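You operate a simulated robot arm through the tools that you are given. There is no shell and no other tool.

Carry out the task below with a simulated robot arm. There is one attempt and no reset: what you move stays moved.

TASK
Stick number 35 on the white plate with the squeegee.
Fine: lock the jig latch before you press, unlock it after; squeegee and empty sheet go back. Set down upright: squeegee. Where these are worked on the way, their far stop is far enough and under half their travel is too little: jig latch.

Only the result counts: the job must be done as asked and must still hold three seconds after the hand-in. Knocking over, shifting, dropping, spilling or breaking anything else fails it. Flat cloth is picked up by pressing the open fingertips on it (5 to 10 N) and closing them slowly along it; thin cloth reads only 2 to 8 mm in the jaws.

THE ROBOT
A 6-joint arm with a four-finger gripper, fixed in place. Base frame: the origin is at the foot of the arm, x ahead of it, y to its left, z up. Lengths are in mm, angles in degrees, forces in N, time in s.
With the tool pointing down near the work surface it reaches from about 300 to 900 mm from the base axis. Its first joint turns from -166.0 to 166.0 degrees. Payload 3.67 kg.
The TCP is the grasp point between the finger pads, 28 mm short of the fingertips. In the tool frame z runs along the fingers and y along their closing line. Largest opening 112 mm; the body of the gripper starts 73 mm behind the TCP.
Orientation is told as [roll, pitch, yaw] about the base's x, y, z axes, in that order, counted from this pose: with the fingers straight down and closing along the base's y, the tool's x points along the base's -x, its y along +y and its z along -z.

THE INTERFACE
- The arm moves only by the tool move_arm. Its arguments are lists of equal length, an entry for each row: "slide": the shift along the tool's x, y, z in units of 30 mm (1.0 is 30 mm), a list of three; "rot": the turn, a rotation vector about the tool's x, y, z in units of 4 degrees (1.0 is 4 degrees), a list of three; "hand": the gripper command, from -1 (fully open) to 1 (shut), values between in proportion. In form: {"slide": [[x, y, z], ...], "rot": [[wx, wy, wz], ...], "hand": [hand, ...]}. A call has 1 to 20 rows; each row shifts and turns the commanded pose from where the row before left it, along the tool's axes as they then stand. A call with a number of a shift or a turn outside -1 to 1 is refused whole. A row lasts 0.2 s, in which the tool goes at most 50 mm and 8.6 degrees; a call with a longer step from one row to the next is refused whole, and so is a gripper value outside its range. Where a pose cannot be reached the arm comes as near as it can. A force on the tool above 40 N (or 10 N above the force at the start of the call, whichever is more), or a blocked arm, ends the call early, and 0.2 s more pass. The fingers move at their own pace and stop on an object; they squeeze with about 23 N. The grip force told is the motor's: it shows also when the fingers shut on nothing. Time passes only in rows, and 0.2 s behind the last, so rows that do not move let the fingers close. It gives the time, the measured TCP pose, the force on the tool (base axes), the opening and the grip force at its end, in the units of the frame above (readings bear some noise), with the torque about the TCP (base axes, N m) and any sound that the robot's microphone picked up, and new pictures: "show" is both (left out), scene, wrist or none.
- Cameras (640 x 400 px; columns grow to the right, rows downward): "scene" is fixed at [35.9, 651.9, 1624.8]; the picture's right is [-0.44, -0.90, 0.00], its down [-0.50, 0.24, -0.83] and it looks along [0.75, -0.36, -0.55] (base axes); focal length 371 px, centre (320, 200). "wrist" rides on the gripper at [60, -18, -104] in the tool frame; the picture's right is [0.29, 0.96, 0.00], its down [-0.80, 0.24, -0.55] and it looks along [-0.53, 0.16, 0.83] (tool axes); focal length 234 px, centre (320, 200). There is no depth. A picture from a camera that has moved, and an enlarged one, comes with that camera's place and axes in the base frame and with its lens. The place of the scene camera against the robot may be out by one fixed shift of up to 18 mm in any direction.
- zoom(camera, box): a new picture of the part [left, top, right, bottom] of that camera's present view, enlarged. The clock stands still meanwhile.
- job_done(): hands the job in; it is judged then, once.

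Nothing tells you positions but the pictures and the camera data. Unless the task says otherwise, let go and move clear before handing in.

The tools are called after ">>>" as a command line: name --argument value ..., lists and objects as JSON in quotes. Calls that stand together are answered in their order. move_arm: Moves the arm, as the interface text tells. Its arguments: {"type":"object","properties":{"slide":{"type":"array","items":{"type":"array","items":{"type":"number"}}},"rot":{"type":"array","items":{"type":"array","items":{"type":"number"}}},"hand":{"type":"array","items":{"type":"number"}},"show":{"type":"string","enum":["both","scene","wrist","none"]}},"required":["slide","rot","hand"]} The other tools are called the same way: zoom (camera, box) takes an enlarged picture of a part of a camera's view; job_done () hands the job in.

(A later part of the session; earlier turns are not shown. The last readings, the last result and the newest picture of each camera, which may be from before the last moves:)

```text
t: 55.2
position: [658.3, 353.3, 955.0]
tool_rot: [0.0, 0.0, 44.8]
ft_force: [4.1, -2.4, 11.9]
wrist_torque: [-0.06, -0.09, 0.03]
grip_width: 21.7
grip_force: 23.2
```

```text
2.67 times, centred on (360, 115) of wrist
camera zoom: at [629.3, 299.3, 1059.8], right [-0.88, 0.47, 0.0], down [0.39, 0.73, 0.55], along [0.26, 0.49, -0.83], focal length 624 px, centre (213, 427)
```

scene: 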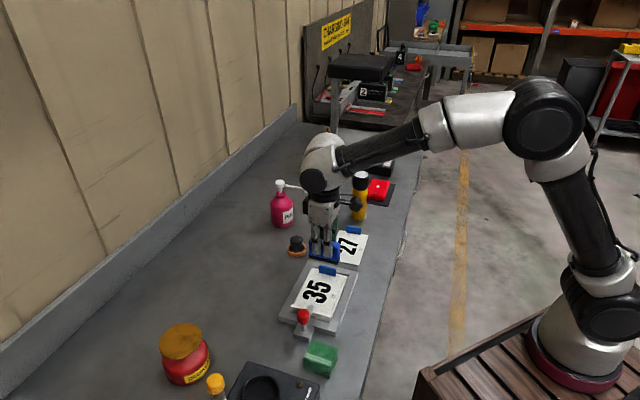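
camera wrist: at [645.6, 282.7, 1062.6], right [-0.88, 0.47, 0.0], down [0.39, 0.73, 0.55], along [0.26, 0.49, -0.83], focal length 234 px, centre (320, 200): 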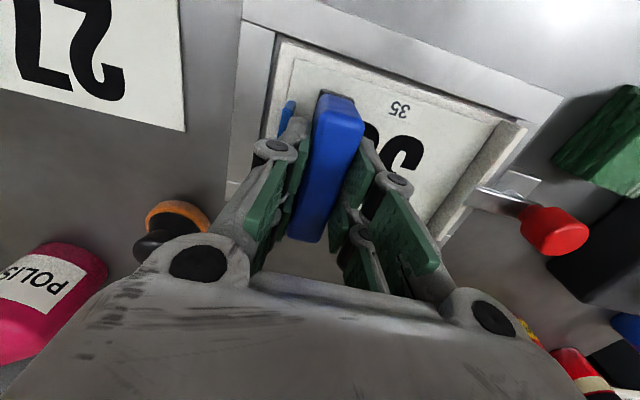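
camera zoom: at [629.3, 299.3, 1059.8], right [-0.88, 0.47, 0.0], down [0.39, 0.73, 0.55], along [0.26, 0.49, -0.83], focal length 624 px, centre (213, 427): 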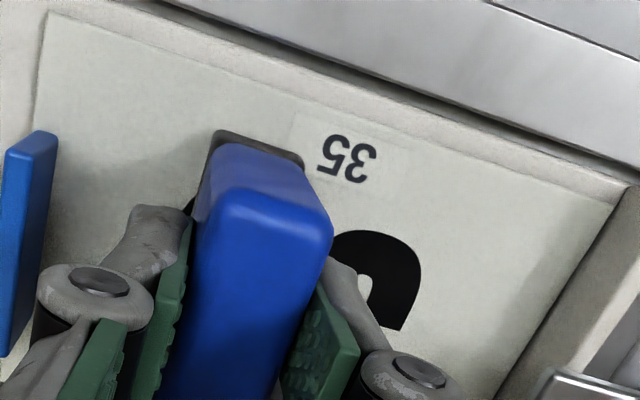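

The sheet hasn't slid, and the force is steady at about 12 N normal and 5 N friction. I'll continue the sweep to just short of the latch bar.

>>> move_arm --slide '[[0, 0.1, 0], [0, 0.14, 0], [0, 0.14, 0], [0, 0.14, 0], [0, 0.14, 0], [0, 0.14, 0], [0, 0.14, 0], [0, 0.14, 0], [0, 0, 0]]' --rot '[[0, 0, 0], [0, 0, 0], [0, 0, 0], [0, 0, 0], [0, 0, 0], [0, 0, 0], [0, 0, 0], [0, 0, 0], [0, 0, 0]]' --hand '[1, 1, 1, 1, 1, 1, 1, 1, 1]' --show "none"

>>> zoom --camera "scene" --box '[270, 240, 370, 330]'

```text
t: 57.2
position: [636.3, 374.4, 953.9]
tool_rot: [0.1, -0.1, 44.9]
ft_force: [4.8, -3.7, 21.4]
wrist_torque: [-0.13, -0.14, 0.03]
grip_width: 21.5
grip_force: 23.1
```

```text
4.44 times, centred on (320, 285) of scene
camera zoom: at [35.9, 651.9, 1624.8], right [-0.44, -0.9, 0.0], down [-0.5, 0.24, -0.83], along [0.75, -0.36, -0.55], focal length 1649 px, centre (320, -178)
```

zoom: 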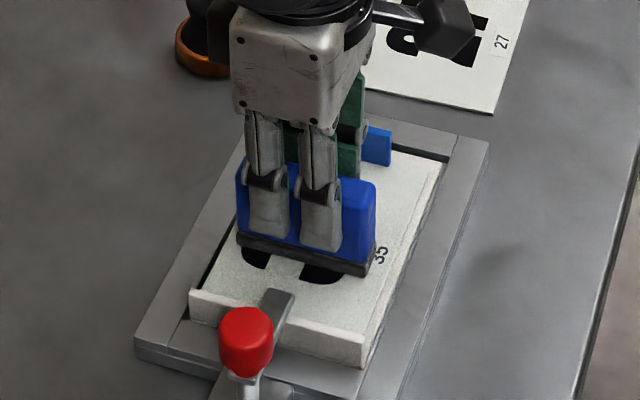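

The force has crept up to 21 N, so I'll ease up slightly and finish the sweep to about y=112.

>>> move_arm --slide '[[0, 0, -0.024], [0, 0.1, -0.003], [0, 0.14, -0.003], [0, 0.14, -0.003], [0, 0.14, -0.003], [0, 0.14, -0.003], [0, 0.14, -0.003], [0, 0.14, -0.003], [0, 0.1, -0.002], [0, 0, 0]]' --rot '[[0, 0, 0], [0, 0, 0], [0, 0, 0], [0, 0, 0], [0, 0, 0], [0, 0, 0], [0, 0, 0], [0, 0, 0], [0, 0, 0], [0, 0, 0]]' --hand '[1, 1, 1, 1, 1, 1, 1, 1, 1, 1]' --show "none"

>>> zoom --camera "scene" --box '[270, 240, 370, 330]'

>>> zoom --camera "wrist" --box '[200, 40, 440, 190]'

```text
t: 59.4
position: [613.5, 398.2, 955.0]
tool_rot: [0.0, 0.1, 45.0]
ft_force: [0.5, -0.3, 0.1]
wrist_torque: [0.03, -0.01, -0.03]
grip_width: 21.6
grip_force: 23.0
```

```text
4.44 times, centred on (320, 285) of scene
camera zoom: at [35.9, 651.9, 1624.8], right [-0.44, -0.9, 0.0], down [-0.5, 0.24, -0.83], along [0.75, -0.36, -0.55], focal length 1649 px, centre (320, -178)
```

zoom: 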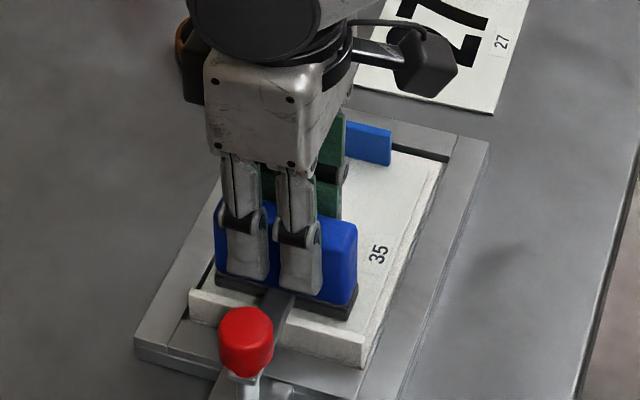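

```text
2.67 times, centred on (320, 115) of wrist
camera zoom: at [583.9, 344.0, 1059.9], right [-0.88, 0.47, 0.0], down [0.39, 0.73, 0.55], along [0.26, 0.49, -0.83], focal length 624 px, centre (320, 427)
```

zoom: 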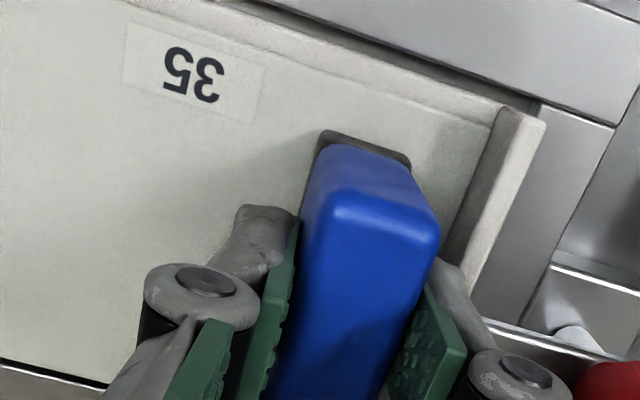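

The big "35" has vanished from the top of the sheet behind the squeegee, so it seems to have transferred. I'll lift straight up and look at the whole sheet.

>>> move_arm --slide '[[0, -0.05, -0.3], [0, 0, -0.7], [0, 0, -0.8], [0, 0, -0.8], [0, 0, 0]]' --rot '[[0, 0, 0], [0, 0, 0], [0, 0, 0], [0, 0, 0], [0, 0, 0]]' --hand '[1, 1, 1, 1, 1]' --show "both"

>>> zoom --camera "scene" --box '[270, 240, 370, 330]'

>>> zoom --camera "wrist" --box '[200, 20, 440, 170]'

```text
t: 60.6
position: [613.4, 396.4, 1034.1]
tool_rot: [0.1, 0.0, 45.1]
ft_force: [-0.1, 0.0, -0.6]
wrist_torque: [0.01, -0.01, 0.0]
grip_width: 21.6
grip_force: 22.8
camera wrist: at [584.4, 343.6, 1138.7], right [-0.88, 0.47, 0.0], down [0.39, 0.73, 0.55], along [0.26, 0.49, -0.83], focal length 234 px, centre (320, 200)
```

scene: 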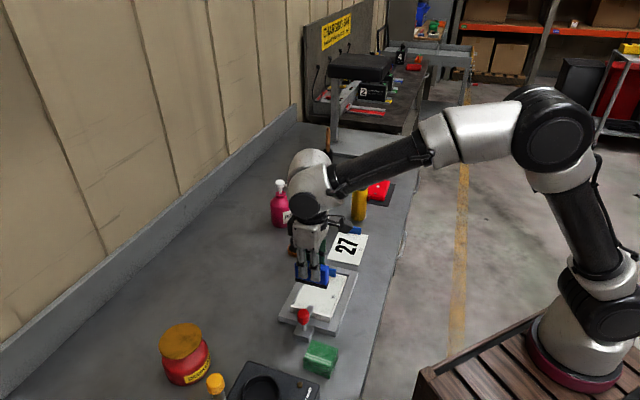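
wrist: 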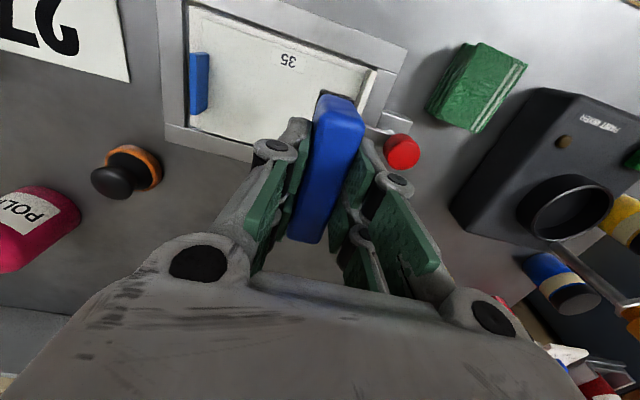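

```text
4.44 times, centred on (320, 285) of scene
camera zoom: at [35.9, 651.9, 1624.8], right [-0.44, -0.9, 0.0], down [-0.5, 0.24, -0.83], along [0.75, -0.36, -0.55], focal length 1649 px, centre (320, -178)
```

zoom: 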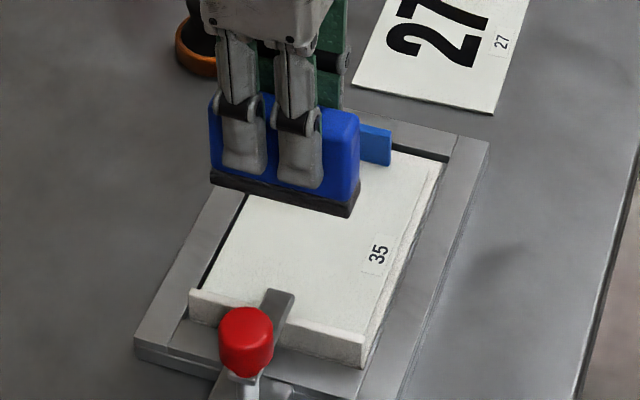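

```text
2.67 times, centred on (320, 95) of wrist
camera zoom: at [584.4, 343.6, 1138.7], right [-0.88, 0.47, 0.0], down [0.39, 0.73, 0.55], along [0.26, 0.49, -0.83], focal length 624 px, centre (320, 480)
```

zoom: 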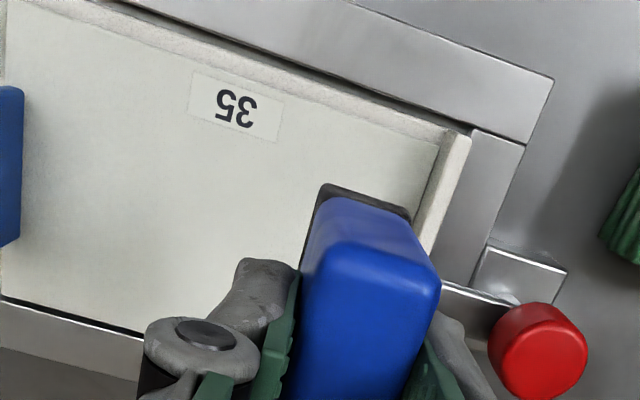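

The sheet is now blank, so the number has transferred. I'll take the squeegee back to its exact home pose by reversing all my moves.

>>> move_arm --slide '[[-0.3, 0.292, 0], [-0.635, 0.618, 0], [-0.635, 0.618, 0], [-0.635, 0.618, 0], [-0.635, 0.618, 0], [-0.635, 0.618, 0], [-0.635, 0.618, 0], [-0.333, 0.323, 0], [0, 0, 0], [0, 0, 0], [0, 0, 0], [0, 0, 0]]' --rot '[[0, 0, 0], [0, 0, 0], [0, 0, 0], [0, 0, 0], [0, 0, 0], [0, 0, 0], [0, 0, 0], [0, 0, 0], [0, 0, -0.6], [0, 0, -0.675], [0, 0, 0], [0, 0, 0]]' --hand '[1, 1, 1, 1, 1, 1, 1, 1, 1, 1, 1, 1]' --show "both"

>>> zoom --camera "scene" --box '[190, 250, 290, 350]'

```text
t: 63.2
position: [617.7, 582.3, 1034.0]
tool_rot: [0.1, -0.1, 50.0]
ft_force: [0.1, -0.1, -0.4]
wrist_torque: [-0.06, 0.0, -0.03]
grip_width: 21.6
grip_force: 23.2
camera wrist: at [593.1, 526.3, 1138.5], right [-0.92, 0.39, 0.0], down [0.33, 0.77, 0.55], along [0.22, 0.51, -0.83], focal length 234 px, centre (320, 200)
```

scene: 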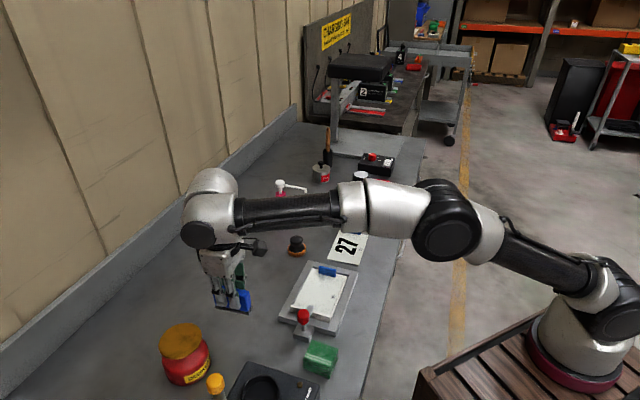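
wrist: 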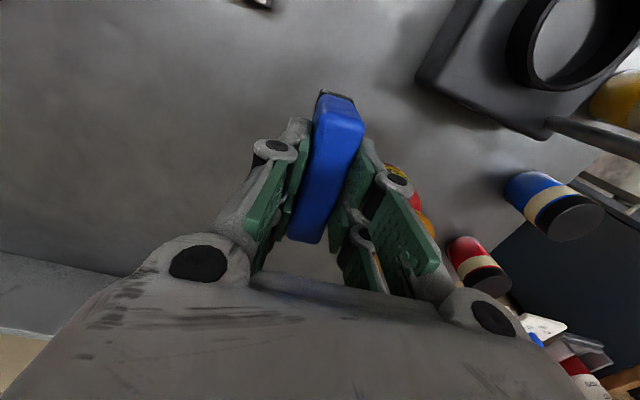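

```text
4.00 times, centred on (240, 300) of scene
camera zoom: at [35.9, 651.9, 1624.8], right [-0.44, -0.9, 0.0], down [-0.5, 0.24, -0.83], along [0.75, -0.36, -0.55], focal length 1484 px, centre (640, -200)
```

zoom: 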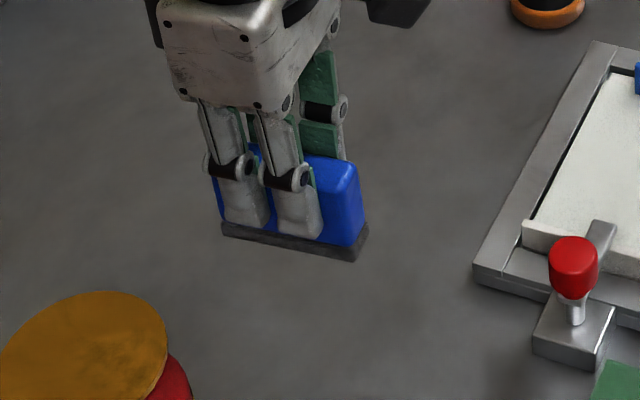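

I'm back over the squeegee's home spot at (617.7, 582.3), yaw 50°. I'll lower to about 4 mm above the table height and then creep down.

>>> move_arm --slide '[[0, 0, 0.4], [0, 0, 0.7], [0, 0, 0.7], [0, 0, 0.7], [0, 0, 0.45], [0, 0, 0.2], [0, 0, 0], [0, 0, 0]]' --rot '[[0, 0, 0], [0, 0, 0], [0, 0, 0], [0, 0, 0], [0, 0, 0], [0, 0, 0], [0, 0, 0], [0, 0, 0]]' --hand '[1, 1, 1, 1, 1, 1, 1, 1]' --show "none"

>>> move_arm --slide '[[0, 0, 0.033], [0, 0, 0.033], [0, 0, 0]]' --rot '[[0, 0, 0], [0, 0, 0], [0, 0, 0]]' --hand '[1, 1, 1]' --show "none"

```text
t: 65.0
position: [617.9, 581.5, 938.8]
tool_rot: [0.0, 0.0, 50.0]
ft_force: [-0.3, -0.2, -0.7]
wrist_torque: [-0.02, 0.0, -0.04]
grip_width: 21.4
grip_force: 23.2
```

```text
t: 65.8
position: [618.1, 583.1, 937.8]
tool_rot: [-0.1, -0.1, 50.1]
ft_force: [0.3, -0.4, -1.4]
wrist_torque: [-0.01, 0.03, -0.02]
grip_width: 21.7
grip_force: 23.0
```

Not quite touching yet, so I'll creep down another 1 mm at a time.

>>> move_arm --slide '[[0, 0, 0.033], [0, 0, 0]]' --rot '[[0, 0, 0], [0, 0, 0]]' --hand '[1, 1]' --show "none"

>>> move_arm --slide '[[0, 0, 0.025], [0, 0, 0]]' --rot '[[0, 0, 0], [0, 0, 0]]' --hand '[1, 1]' --show "none"

```text
t: 66.4
position: [618.2, 582.9, 936.2]
tool_rot: [0.0, 0.0, 50.1]
ft_force: [-0.4, 0.1, -0.7]
wrist_torque: [0.0, 0.01, 0.02]
grip_width: 21.8
grip_force: 23.2
```

```text
t: 67.0
position: [617.9, 583.6, 935.4]
tool_rot: [0.0, 0.1, 50.1]
ft_force: [-0.8, -0.3, -0.8]
wrist_torque: [-0.01, 0.0, -0.01]
grip_width: 21.8
grip_force: 23.0
```

>>> move_arm --slide '[[0, 0, 0.025], [0, 0, 0]]' --rot '[[0, 0, 0], [0, 0, 0]]' --hand '[1, 1]' --show "none"

>>> zoom --camera "scene" --box '[200, 280, 280, 350]'

```text
t: 67.6
position: [617.8, 582.7, 935.2]
tool_rot: [0.0, 0.0, 49.9]
ft_force: [1.5, -0.4, 1.4]
wrist_torque: [0.09, -0.11, -0.05]
grip_width: 21.8
grip_force: 23.3
```

```text
5.71 times, centred on (240, 315) of scene
camera zoom: at [35.9, 651.9, 1624.8], right [-0.44, -0.9, 0.0], down [-0.5, 0.24, -0.83], along [0.75, -0.36, -0.55], focal length 2120 px, centre (777, -457)
```

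zoom: 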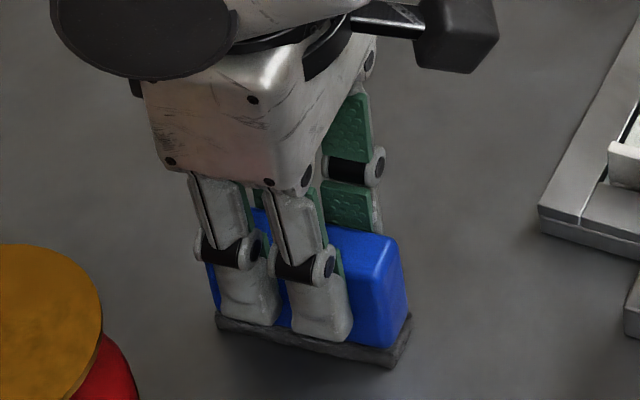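

The squeegee is touching the table and the picture matches its original place. I'll open and rise clear.

>>> move_arm --slide '[[0, 0, 0.008], [0, 0, 0], [0, 0, 0], [0, 0, 0], [0, 0, 0], [0, 0, -0.3], [0, 0, -0.7], [0, 0, -1], [0, 0, -1], [0, 0, 0]]' --rot '[[0, 0, 0], [0, 0, 0], [0, 0, 0], [0, 0, 0], [0, 0, 0], [0, 0, 0], [0, 0, 0], [0, 0, 0], [0, 0, 0], [0, 0, 0]]' --hand '[1, 0.5, 0.3, 0.2, 0.2, 0.2, 0.2, 0.2, 0.2, 0.2]' --show "both"

>>> zoom --camera "scene" --box '[205, 305, 265, 345]'

>>> zoom --camera "wrist" --box '[200, 50, 440, 200]'

```text
t: 69.8
position: [619.0, 583.5, 1026.8]
tool_rot: [-0.1, 0.1, 50.0]
ft_force: [0.4, 0.1, 0.9]
wrist_torque: [0.0, 0.01, -0.02]
grip_width: 45.2
grip_force: 0.1
camera wrist: at [594.1, 527.7, 1130.0], right [-0.92, 0.39, 0.0], down [0.33, 0.77, 0.55], along [0.22, 0.51, -0.83], focal length 234 px, centre (320, 200)
```

scene: 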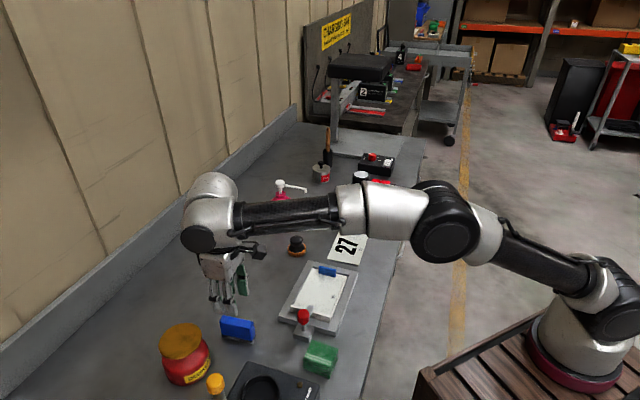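
wrist: 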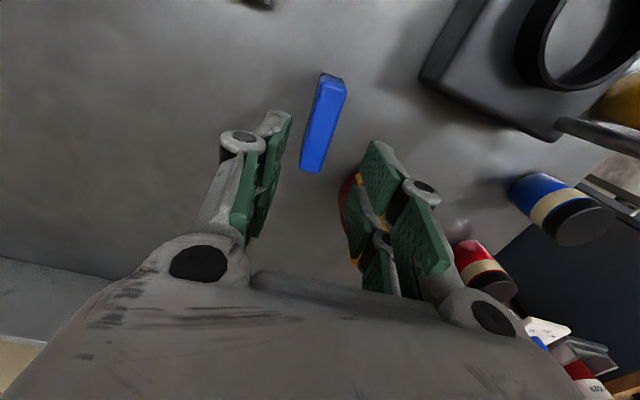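

```text
10.00 times, centred on (235, 325) of scene
camera zoom: at [35.9, 651.9, 1624.8], right [-0.44, -0.9, 0.0], down [-0.5, 0.24, -0.83], along [0.75, -0.36, -0.55], focal length 3710 px, centre (1170, -1050)
```

zoom: 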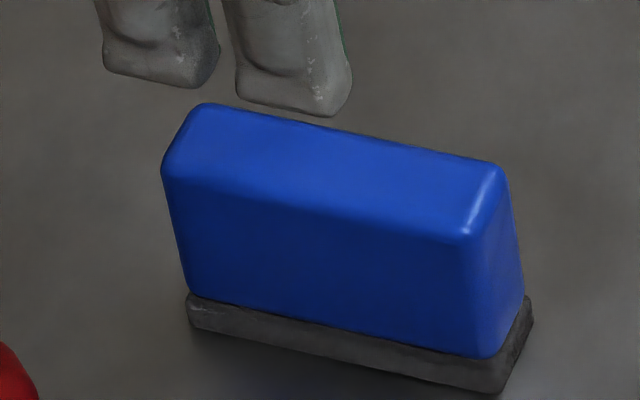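

```text
2.67 times, centred on (320, 125) of wrist
camera zoom: at [594.1, 527.7, 1130.0], right [-0.92, 0.39, 0.0], down [0.33, 0.77, 0.55], along [0.22, 0.51, -0.83], focal length 624 px, centre (320, 400)
```

zoom: 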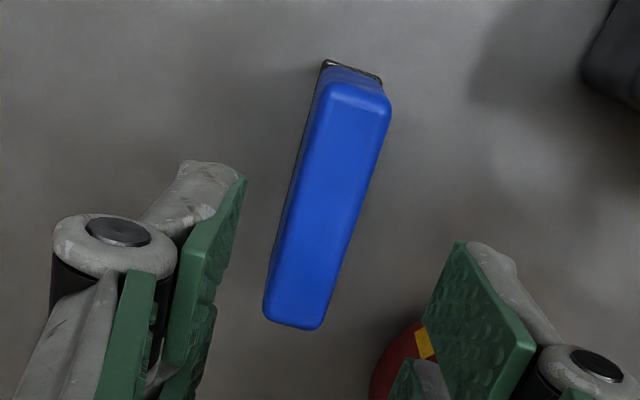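

The squeegee is back upright within about 1 mm of its original spot. Next I'll unlock the latch, going back above the knob at yaw 94°.

>>> move_arm --slide '[[0.7945, -0.2427, 0], [0.7945, -0.2427, 0], [0.7945, -0.2427, 0], [0.7945, -0.2427, 0], [0.7945, -0.2427, 0], [0.7945, -0.2427, 0], [0, 0, 0], [0, 0, 0], [0, 0, 0], [0, 0, 0], [0, 0, 0], [0, 0, 0], [0, 0, 0], [0, 0, 0], [0, 0, 0], [0, 0, 0], [0, 0, 0], [0, 0, 0], [0, 0, 0]]' --rot '[[0, 0, 0], [0, 0, 0], [0, 0, 0], [0, 0, 0], [0, 0, 0], [0, 0, 0], [0, 0, -1], [0, 0, -1], [0, 0, -1], [0, 0, -1], [0, 0, -1], [0, 0, -1], [0, 0, -1], [0, 0, -1], [0, 0, -1], [0, 0, -1], [0, 0, -1], [0, 0, 0], [0, 0, 0]]' --hand '[-0.1, -0.1, -0.1, -0.1, -0.1, -0.1, -0.1, -0.1, -0.1, -0.1, -0.1, -0.1, -0.1, -0.1, -0.1, -0.1, -0.1, -0.1, -0.1]' --show "both"

>>> zoom --camera "wrist" --box '[200, 20, 440, 170]'

```text
t: 73.8
position: [559.1, 446.3, 1024.4]
tool_rot: [0.0, 0.1, 94.2]
ft_force: [-0.5, -0.4, 0.7]
wrist_torque: [0.0, -0.03, -0.04]
grip_width: 61.5
grip_force: 0.0
camera wrist: at [582.0, 388.2, 1129.2], right [-0.93, -0.36, 0.0], down [-0.3, 0.78, 0.55], along [-0.2, 0.52, -0.83], focal length 234 px, centre (320, 200)
```

scene: 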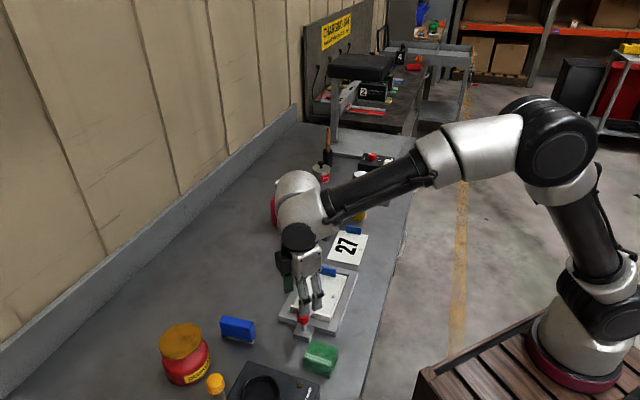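
wrist: 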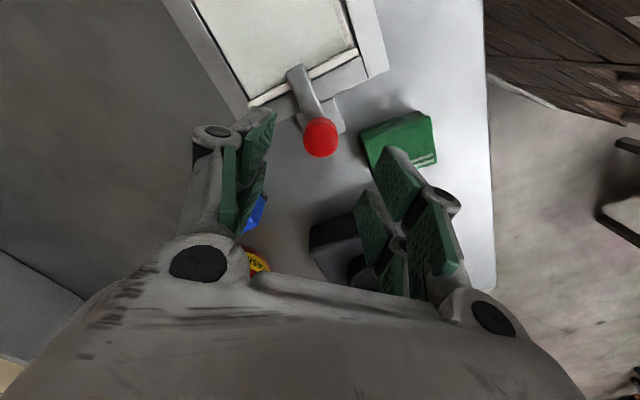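

```text
2.67 times, centred on (320, 95) of wrist
camera zoom: at [582.0, 388.2, 1129.2], right [-0.93, -0.36, 0.0], down [-0.3, 0.78, 0.55], along [-0.2, 0.52, -0.83], focal length 624 px, centre (320, 480)
```

zoom: 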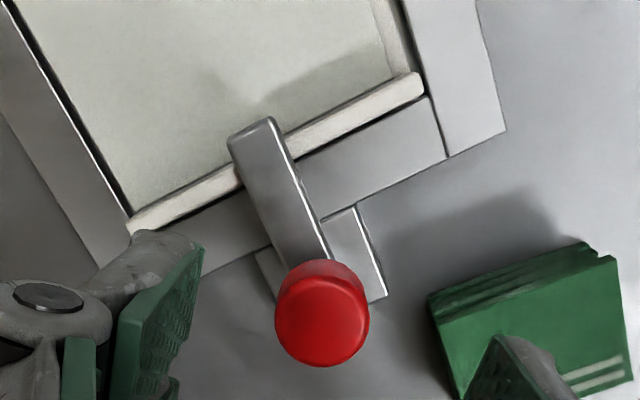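

The knob is centred again, so I'll descend, close and begin turning back clockwise.

>>> move_arm --slide '[[0, 0, 0.5], [0, 0, 0.8], [0, 0, 0.7], [0, 0, 0.31], [0, 0, 0], [0, 0, 0], [0, 0, 0], [0, 0, 0], [0, 0, 0], [0, 0, 0], [0, 0, 0], [0, 0, 0], [0, 0, 0], [0, 0, 0], [0, 0, 0], [0, 0, 0], [0, 0, 0], [0, 0, 0], [0, 0, 0]]' --rot '[[0, 0, 0], [0, 0, 0], [0, 0, 0], [0, 0, 0], [0, 0, 0], [0, 0, 0], [0, 0, 0], [0, 0, 0], [0, 0, 0.5], [0, 0, 1], [0, 0, 1], [0, 0, 1], [0, 0, 1], [0, 0, 1], [0, 0, 1], [0, 0, 1], [0, 0, 1], [0, 0, 1], [0, 0, 0.5]]' --hand '[-0.1, -0.1, -0.1, -0.1, -0.1, 0.3, 0.6, 1, 1, 1, 1, 1, 1, 1, 1, 1, 1, 1, 1]' --show "wrist"

>>> zoom --camera "wrist" --box '[200, 60, 440, 210]'

```text
t: 77.8
position: [559.3, 445.7, 956.6]
tool_rot: [0.0, -0.1, 54.0]
ft_force: [-9.0, 1.1, 26.7]
wrist_torque: [-0.11, 0.36, -0.02]
grip_width: 25.5
grip_force: 44.8
camera wrist: at [538.8, 387.4, 1060.8], right [-0.94, 0.33, 0.0], down [0.27, 0.78, 0.56], along [0.18, 0.52, -0.83], focal length 234 px, centre (320, 200)
```

wrist: 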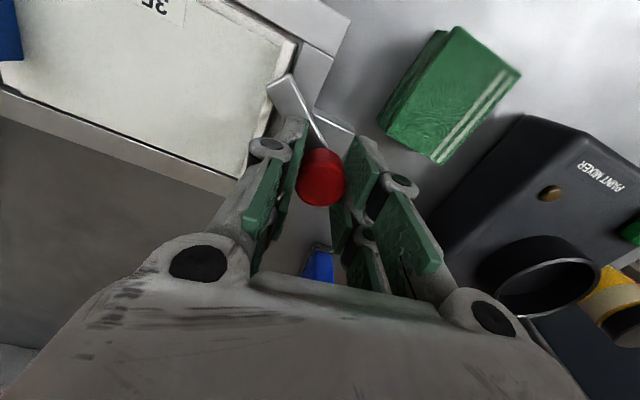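

```text
2.67 times, centred on (320, 135) of wrist
camera zoom: at [538.8, 387.4, 1060.8], right [-0.94, 0.33, 0.0], down [0.27, 0.78, 0.56], along [0.18, 0.52, -0.83], focal length 624 px, centre (320, 373)
```

zoom: 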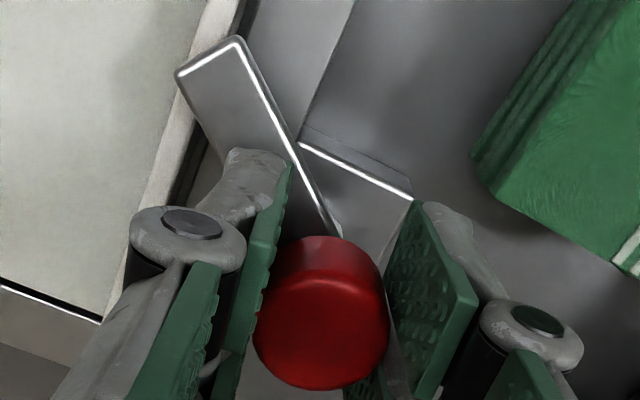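

The bar follows the knob, but there is about 27 N of upward force on the tool, so I'll ease up 1 mm and continue turning.

>>> move_arm --slide '[[0, 0, -0.033], [0, 0, 0], [0, 0, 0], [0, 0, 0], [0, 0, 0], [0, 0, 0], [0, 0, 0]]' --rot '[[0, 0, 0], [0, 0, 0.5], [0, 0, 1], [0, 0, 1], [0, 0, 1], [0, 0, 1], [0, 0, 0.5]]' --hand '[1, 1, 1, 1, 1, 1, 1]' --show "none"

```text
t: 79.4
position: [559.6, 445.8, 956.1]
tool_rot: [0.0, 0.0, 34.0]
ft_force: [-9.3, -0.2, 11.7]
wrist_torque: [0.39, -0.25, 0.0]
grip_width: 25.6
grip_force: 44.5
```

>>> move_arm --slide '[[0, 0, -0.01], [0, 0, 0], [0, 0, 0], [0, 0, 0], [0, 0, 0], [0, 0, 0], [0, 0, 0], [0, 0, 0], [0, 0, 0]]' --rot '[[0, 0, 0], [0, 0, 0.5], [0, 0, 1], [0, 0, 1], [0, 0, 1], [0, 0, 1], [0, 0, 1], [0, 0, 1], [0, 0, 0.5]]' --hand '[1, 1, 1, 1, 1, 1, 1, 1, 1]' --show "wrist"

>>> zoom --camera "wrist" --box '[200, 60, 440, 210]'

```text
t: 81.4
position: [559.6, 446.9, 956.1]
tool_rot: [-0.1, 0.1, 5.9]
ft_force: [-3.1, -2.0, -19.0]
wrist_torque: [-0.01, -0.03, -0.03]
grip_width: 25.4
grip_force: 44.9
camera wrist: at [502.1, 422.3, 1060.9], right [-0.39, 0.92, 0.0], down [0.77, 0.32, 0.55], along [0.51, 0.21, -0.83], focal length 234 px, centre (320, 200)
```

wrist: 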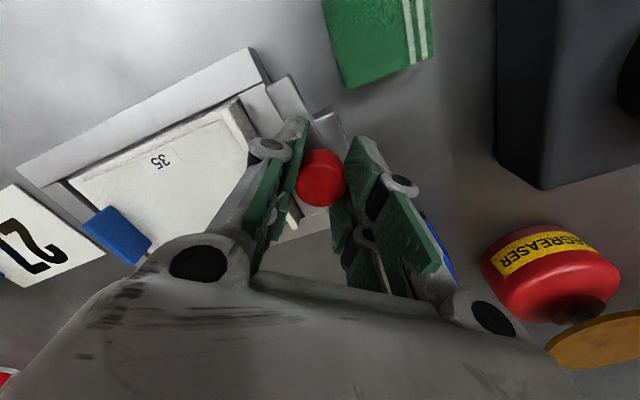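

```text
2.67 times, centred on (320, 135) of wrist
camera zoom: at [502.1, 422.3, 1060.9], right [-0.39, 0.92, 0.0], down [0.77, 0.32, 0.55], along [0.51, 0.21, -0.83], focal length 624 px, centre (320, 373)
```

zoom: 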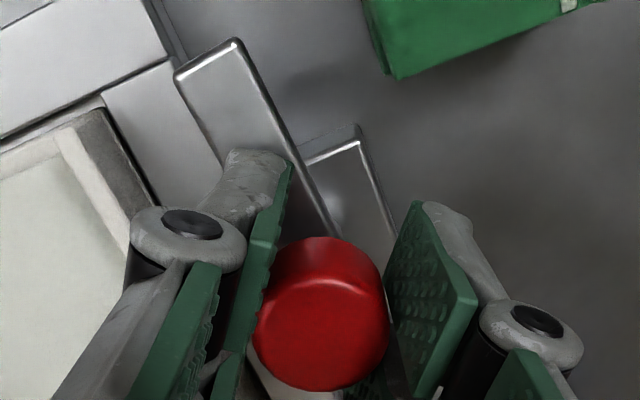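

The bar is nearly back to parallel with the frame edge. I'll relieve the pull and turn the last few degrees to the open stop.

>>> move_arm --slide '[[0, 0, 0.02], [0, 0, 0], [0, 0, 0], [0, 0, 0], [0, 0, 0]]' --rot '[[0, 0, 0], [0, 0, 0.5], [0, 0, 0.5], [0, 0, 0], [0, 0, 0]]' --hand '[1, 1, 1, 1, 1]' --show "none"

>>> move_arm --slide '[[0, 0, 0], [0, 0, 0]]' --rot '[[0, 0, 0.5], [0, 0, 0]]' --hand '[1, 1]' --show "none"

```text
t: 82.6
position: [558.9, 444.9, 956.8]
tool_rot: [0.0, 0.0, 2.1]
ft_force: [-9.7, -4.6, -3.5]
wrist_torque: [-0.09, 0.64, 0.03]
grip_width: 25.6
grip_force: 44.9
```

```text
t: 83.2
position: [560.0, 444.5, 956.1]
tool_rot: [-0.1, 0.0, 0.1]
ft_force: [-14.2, -3.1, -1.9]
wrist_torque: [-0.08, 0.05, 0.46]
grip_width: 25.4
grip_force: 44.8
```

The torque of +0.46 N·m shows the latch is at its open stop. I'll release and rise.

>>> move_arm --slide '[[0, 0, 0], [0, 0, 0], [0, 0, 0], [0, 0, -0.5], [0, 0, -1], [0, 0, -1], [0, 0, 0]]' --rot '[[0, 0, 0], [0, 0, 0], [0, 0, 0], [0, 0, 0], [0, 0, 0], [0, 0, 0], [0, 0, 0]]' --hand '[0.2, -0.1, -0.1, -0.1, -0.1, -0.1, -0.1]' --show "both"

>>> zoom --camera "wrist" --box '[160, 40, 400, 190]'

>>> zoom --camera "scene" --box '[260, 240, 360, 350]'

```text
t: 84.8
position: [562.2, 444.1, 1029.8]
tool_rot: [0.0, 0.0, 0.0]
ft_force: [0.2, 0.3, -0.9]
wrist_torque: [-0.01, 0.0, 0.01]
grip_width: 61.9
grip_force: 0.1
camera wrist: at [501.5, 428.5, 1135.0], right [-0.29, 0.96, 0.0], down [0.8, 0.24, 0.55], along [0.53, 0.16, -0.83], focal length 234 px, centre (320, 200)
```

scene: 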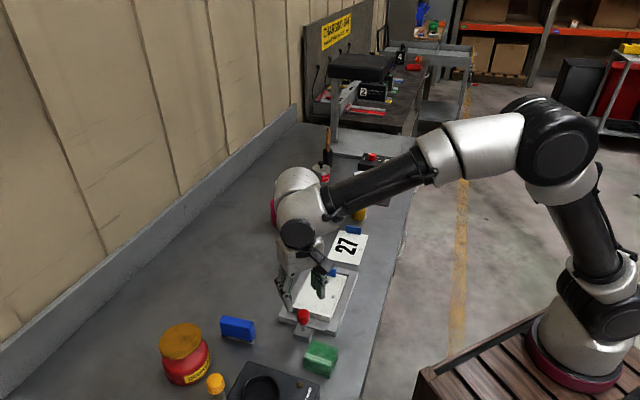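
wrist: 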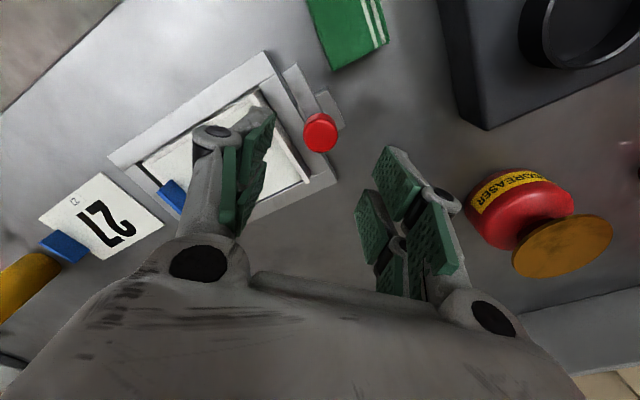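

```text
2.67 times, centred on (280, 115) of wrist
camera zoom: at [501.5, 428.5, 1135.0], right [-0.29, 0.96, 0.0], down [0.8, 0.24, 0.55], along [0.53, 0.16, -0.83], focal length 624 px, centre (427, 427)
```

zoom: 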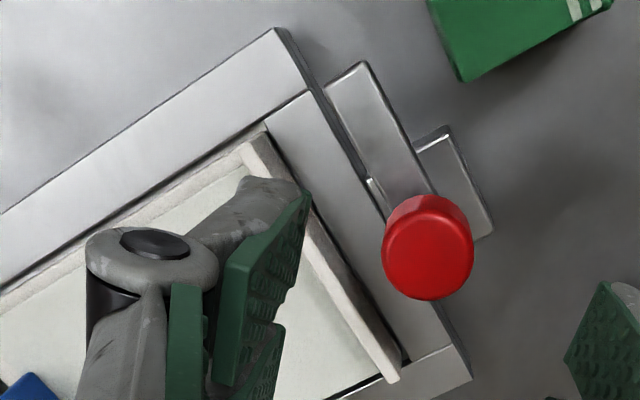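

```text
3.64 times, centred on (310, 295) of scene
camera zoom: at [35.9, 651.9, 1624.8], right [-0.44, -0.9, 0.0], down [-0.5, 0.24, -0.83], along [0.75, -0.36, -0.55], focal length 1349 px, centre (356, -146)
```

zoom: 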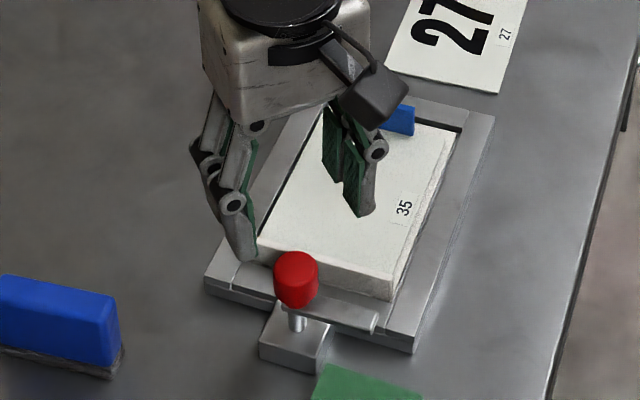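

The latch is back at its original unlocked position. I'll go back over the sheet's tab and check its alignment before picking it up.

>>> move_arm --slide '[[0, 0, 0], [0, 0, 0], [0, 0, 0], [0, 0, 0], [0, 0, 0], [0, 0, 0], [0, 0, 0], [0, 0, 0], [0, 0, 0], [0, 0, 0], [0, 0, 0], [0, 0, 0], [-0.0141, -0.8843, 0], [-0.0141, -0.8843, 0], [-0.0141, -0.8843, 0], [-0.0141, -0.8843, 0], [-0.0141, -0.8843, 0], [-0.0141, -0.8843, 0], [-0.0141, -0.8843, 0], [0, 0, 0]]' --rot '[[0, 0, -1], [0, 0, -1], [0, 0, -1], [0, 0, -1], [0, 0, -1], [0, 0, -1], [0, 0, -1], [0, 0, -1], [0, 0, -1], [0, 0, -1], [0, 0, -1], [0, 0, -0.22], [0, 0, 0], [0, 0, 0], [0, 0, 0], [0, 0, 0], [0, 0, 0], [0, 0, 0], [0, 0, 0], [0, 0, 0]]' --hand '[0.1, 0.1, 0.1, 0.1, 0.1, 0.1, 0.1, 0.1, 0.1, 0.1, 0.1, 0.1, 0.1, 0.1, 0.1, 0.1, 0.1, 0.1, 0.1, 0.1]' --show "both"

>>> zoom --camera "wrist" --box '[240, 40, 480, 190]'

>>> zoom --camera "scene" --box '[270, 240, 370, 340]'

```text
t: 89.0
position: [693.3, 316.1, 1034.0]
tool_rot: [0.0, 0.0, 44.9]
ft_force: [-0.2, 0.1, -0.4]
wrist_torque: [0.03, 0.02, 0.03]
grip_width: 50.4
grip_force: 0.0
camera wrist: at [663.8, 262.2, 1138.2], right [-0.88, 0.47, 0.0], down [0.39, 0.73, 0.55], along [0.26, 0.49, -0.83], focal length 234 px, centre (320, 200)
```

scene: 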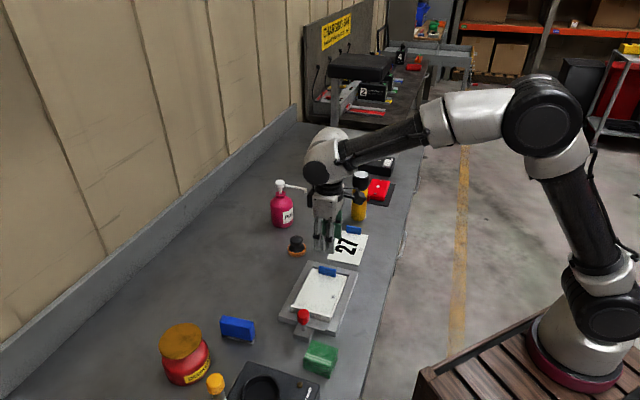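
wrist: 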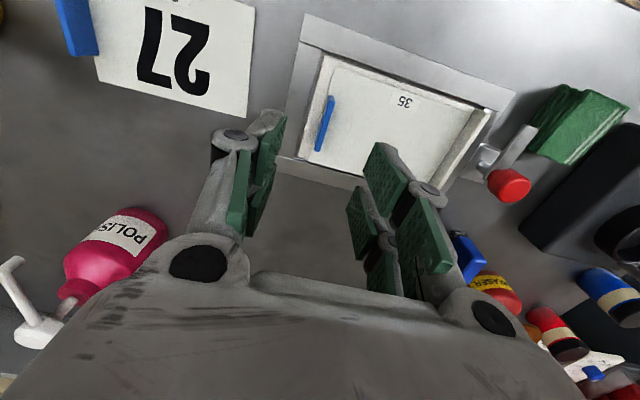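

```text
2.67 times, centred on (360, 115) of wrist
camera zoom: at [663.8, 262.2, 1138.2], right [-0.88, 0.47, 0.0], down [0.39, 0.73, 0.55], along [0.26, 0.49, -0.83], focal length 624 px, centre (213, 427)
```

zoom: 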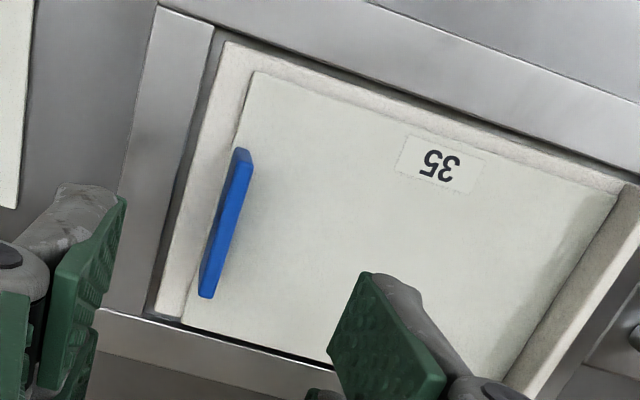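

```text
4.00 times, centred on (320, 290) of scene
camera zoom: at [35.9, 651.9, 1624.8], right [-0.44, -0.9, 0.0], down [-0.5, 0.24, -0.83], along [0.75, -0.36, -0.55], focal length 1484 px, centre (320, -160)
```

zoom: 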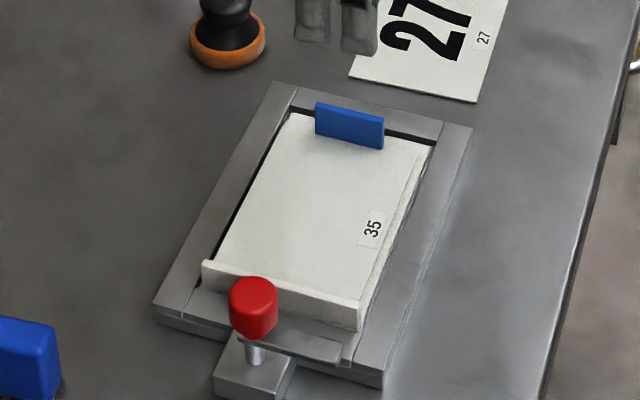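

The number has left the sheet. I want to check the tab position precisely, since the sheet may have shifted a millimetre or two.

>>> zoom --camera "wrist" --box '[290, 60, 370, 160]'

>>> zoom --camera "scene" --box '[290, 255, 350, 295]'

```text
4.00 times, centred on (330, 110) of wrist
camera zoom: at [663.8, 262.2, 1138.2], right [-0.88, 0.47, 0.0], down [0.39, 0.73, 0.55], along [0.26, 0.49, -0.83], focal length 937 px, centre (280, 560)
```

zoom: 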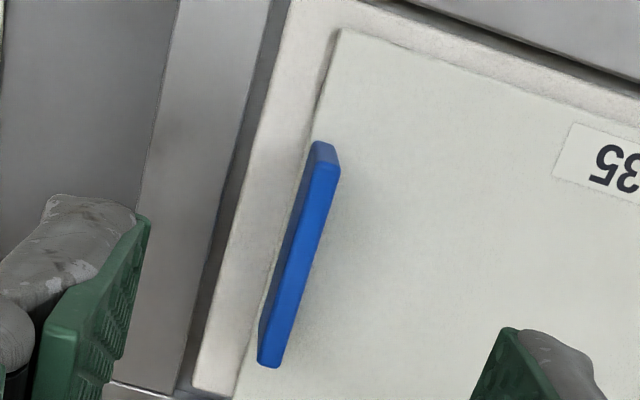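

```text
10.00 times, centred on (320, 275) of scene
camera zoom: at [35.9, 651.9, 1624.8], right [-0.44, -0.9, 0.0], down [-0.5, 0.24, -0.83], along [0.75, -0.36, -0.55], focal length 3710 px, centre (320, -550)
```

zoom: 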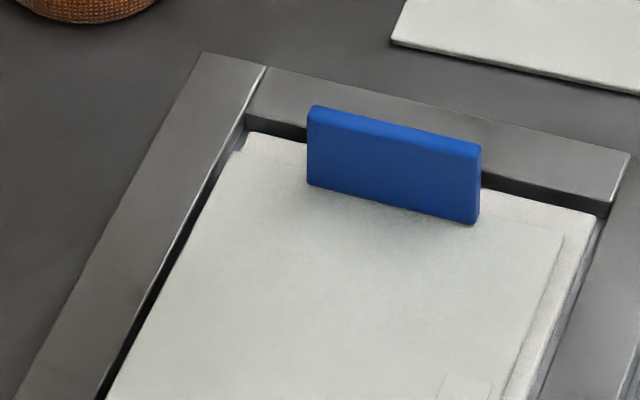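

The tab now appears about 4 mm toward the fence relative to the tool. I'll compare the same scene crop as at the start to see whether the plate itself slid in its pocket.

>>> zoom --camera "scene" --box '[270, 280, 350, 340]'

>>> zoom --camera "scene" --box '[220, 220, 380, 320]'

```text
6.67 times, centred on (310, 310) of scene
camera zoom: at [35.9, 651.9, 1624.8], right [-0.44, -0.9, 0.0], down [-0.5, 0.24, -0.83], along [0.75, -0.36, -0.55], focal length 2473 px, centre (387, -533)
```

zoom: 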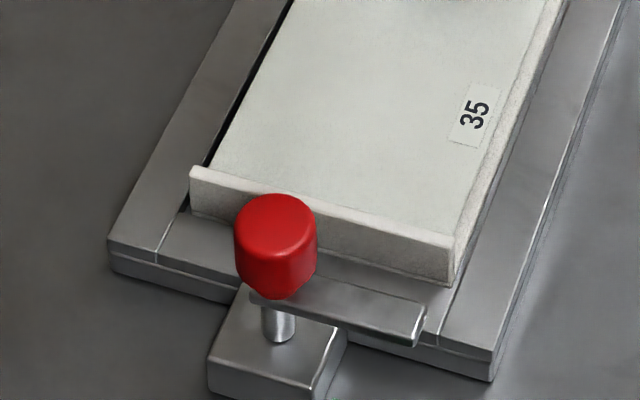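

```text
4.00 times, centred on (300, 270) of scene
camera zoom: at [35.9, 651.9, 1624.8], right [-0.44, -0.9, 0.0], down [-0.5, 0.24, -0.83], along [0.75, -0.36, -0.55], focal length 1484 px, centre (400, -80)
```

zoom: 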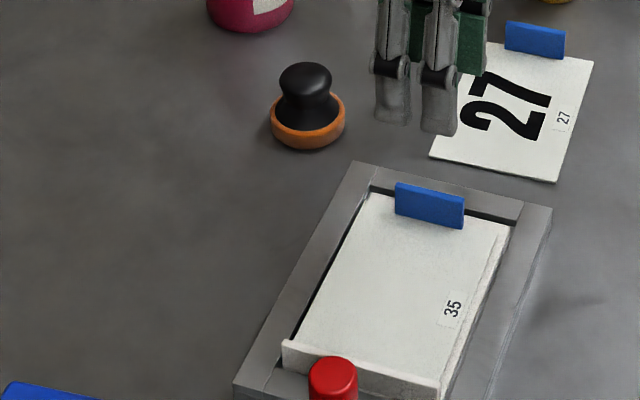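

The plate hasn't moved; only the sheet slid about 4 mm until it met the fence. I'll shift 4 mm along tool y, descend and grip the tab at the same height as before.

>>> move_arm --slide '[[0, 0.137, 0.2], [0, 0, 0.7], [0, 0, 0.7], [0, 0, 0.7], [0, 0, 0], [0, 0, 0]]' --rot '[[0, 0, 0], [0, 0, 0], [0, 0, 0], [0, 0, 0], [0, 0, 0], [0, 0, 0]]' --hand '[0.1, 0.1, 0.1, 0.1, 0.1, 0.1]' --show "wrist"

>>> zoom --camera "wrist" --box '[240, 60, 480, 210]'

>>> zoom --camera "scene" --box '[280, 240, 360, 300]'

```text
t: 90.4
position: [692.9, 319.7, 962.4]
tool_rot: [0.0, 0.1, 45.0]
ft_force: [0.8, -0.5, 0.6]
wrist_torque: [0.0, -0.01, 0.04]
grip_width: 50.5
grip_force: 0.0
camera wrist: at [661.7, 266.3, 1066.7], right [-0.88, 0.47, 0.0], down [0.4, 0.73, 0.55], along [0.26, 0.49, -0.83], focal length 234 px, centre (320, 200)
```

wrist: 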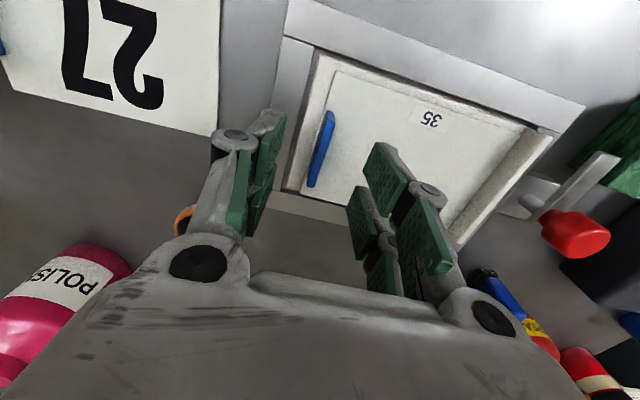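

```text
2.67 times, centred on (360, 135) of wrist
camera zoom: at [661.7, 266.3, 1066.7], right [-0.88, 0.47, 0.0], down [0.4, 0.73, 0.55], along [0.26, 0.49, -0.83], focal length 624 px, centre (213, 373)
```

zoom: 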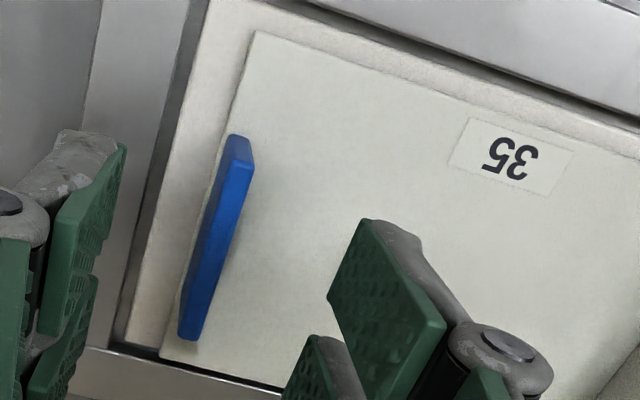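

```text
6.67 times, centred on (320, 270) of scene
camera zoom: at [35.9, 651.9, 1624.8], right [-0.44, -0.9, 0.0], down [-0.5, 0.24, -0.83], along [0.75, -0.36, -0.55], focal length 2473 px, centre (320, -267)
```

zoom: 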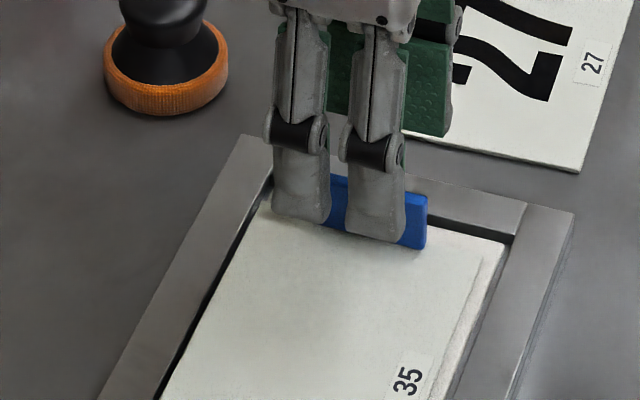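

The tab is centred (x≈1.8, y≈−0.2). I'll descend to gripping height and close.

>>> move_arm --slide '[[0, 0, 0.4], [0, 0, 0.3], [0, 0, 0.16], [0, 0, 0], [0, 0, 0], [0, 0, 0], [0, 0, 0], [0, 0, 0], [0, 0, 0]]' --rot '[[0, 0, 0], [0, 0, 0], [0, 0, 0], [0, 0, 0], [0, 0, 0], [0, 0, 0], [0, 0, 0], [0, 0, 0], [0, 0, 0]]' --hand '[0.1, 0.1, 0.1, 0.4, 0.6, 0.8, 1, 1, 1]' --show "wrist"

>>> zoom --camera "wrist" --box '[280, 50, 600, 250]'

>>> zoom --camera "scene" --box '[280, 240, 360, 300]'

```text
t: 92.4
position: [690.2, 318.4, 937.3]
tool_rot: [0.0, 0.0, 44.9]
ft_force: [-0.5, 0.1, 0.2]
wrist_torque: [0.01, -0.03, -0.01]
grip_width: 6.0
grip_force: 22.6
camera wrist: at [660.7, 265.5, 1041.8], right [-0.88, 0.47, 0.0], down [0.4, 0.73, 0.55], along [0.26, 0.49, -0.83], focal length 234 px, centre (320, 200)
```

wrist: 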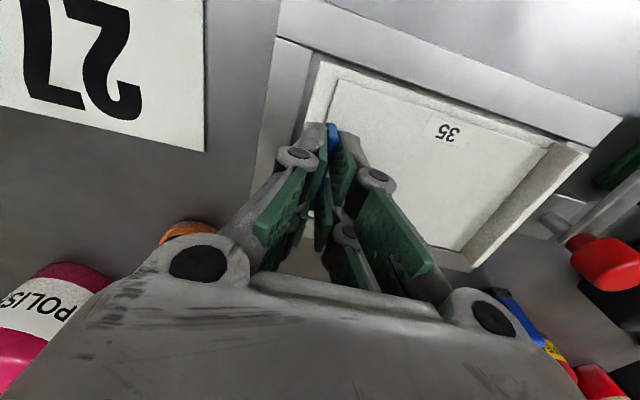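

```text
2.00 times, centred on (440, 150) of wrist
camera zoom: at [660.7, 265.5, 1041.8], right [-0.88, 0.47, 0.0], down [0.4, 0.73, 0.55], along [0.26, 0.49, -0.83], focal length 468 px, centre (80, 300)
```

zoom: 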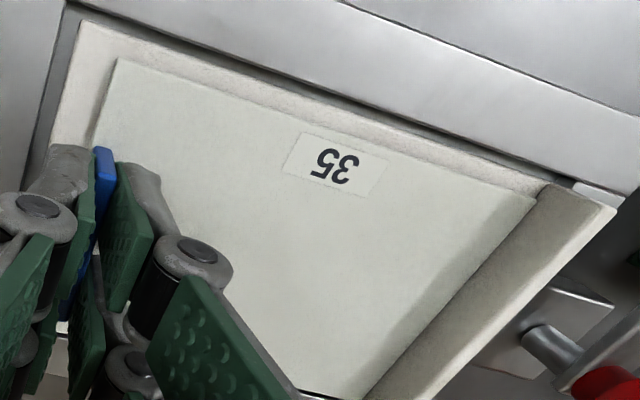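

```text
6.67 times, centred on (320, 270) of scene
camera zoom: at [35.9, 651.9, 1624.8], right [-0.44, -0.9, 0.0], down [-0.5, 0.24, -0.83], along [0.75, -0.36, -0.55], focal length 2473 px, centre (320, -267)
```

zoom: 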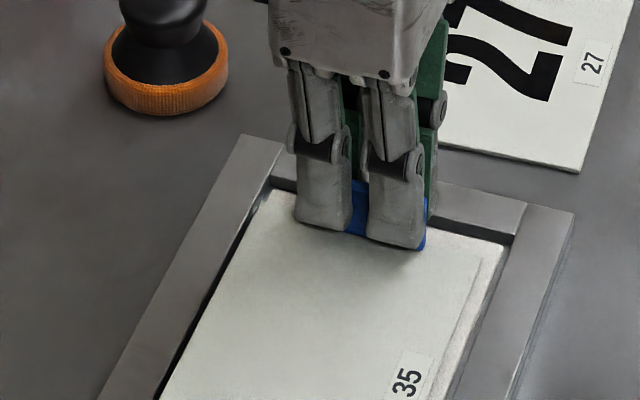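

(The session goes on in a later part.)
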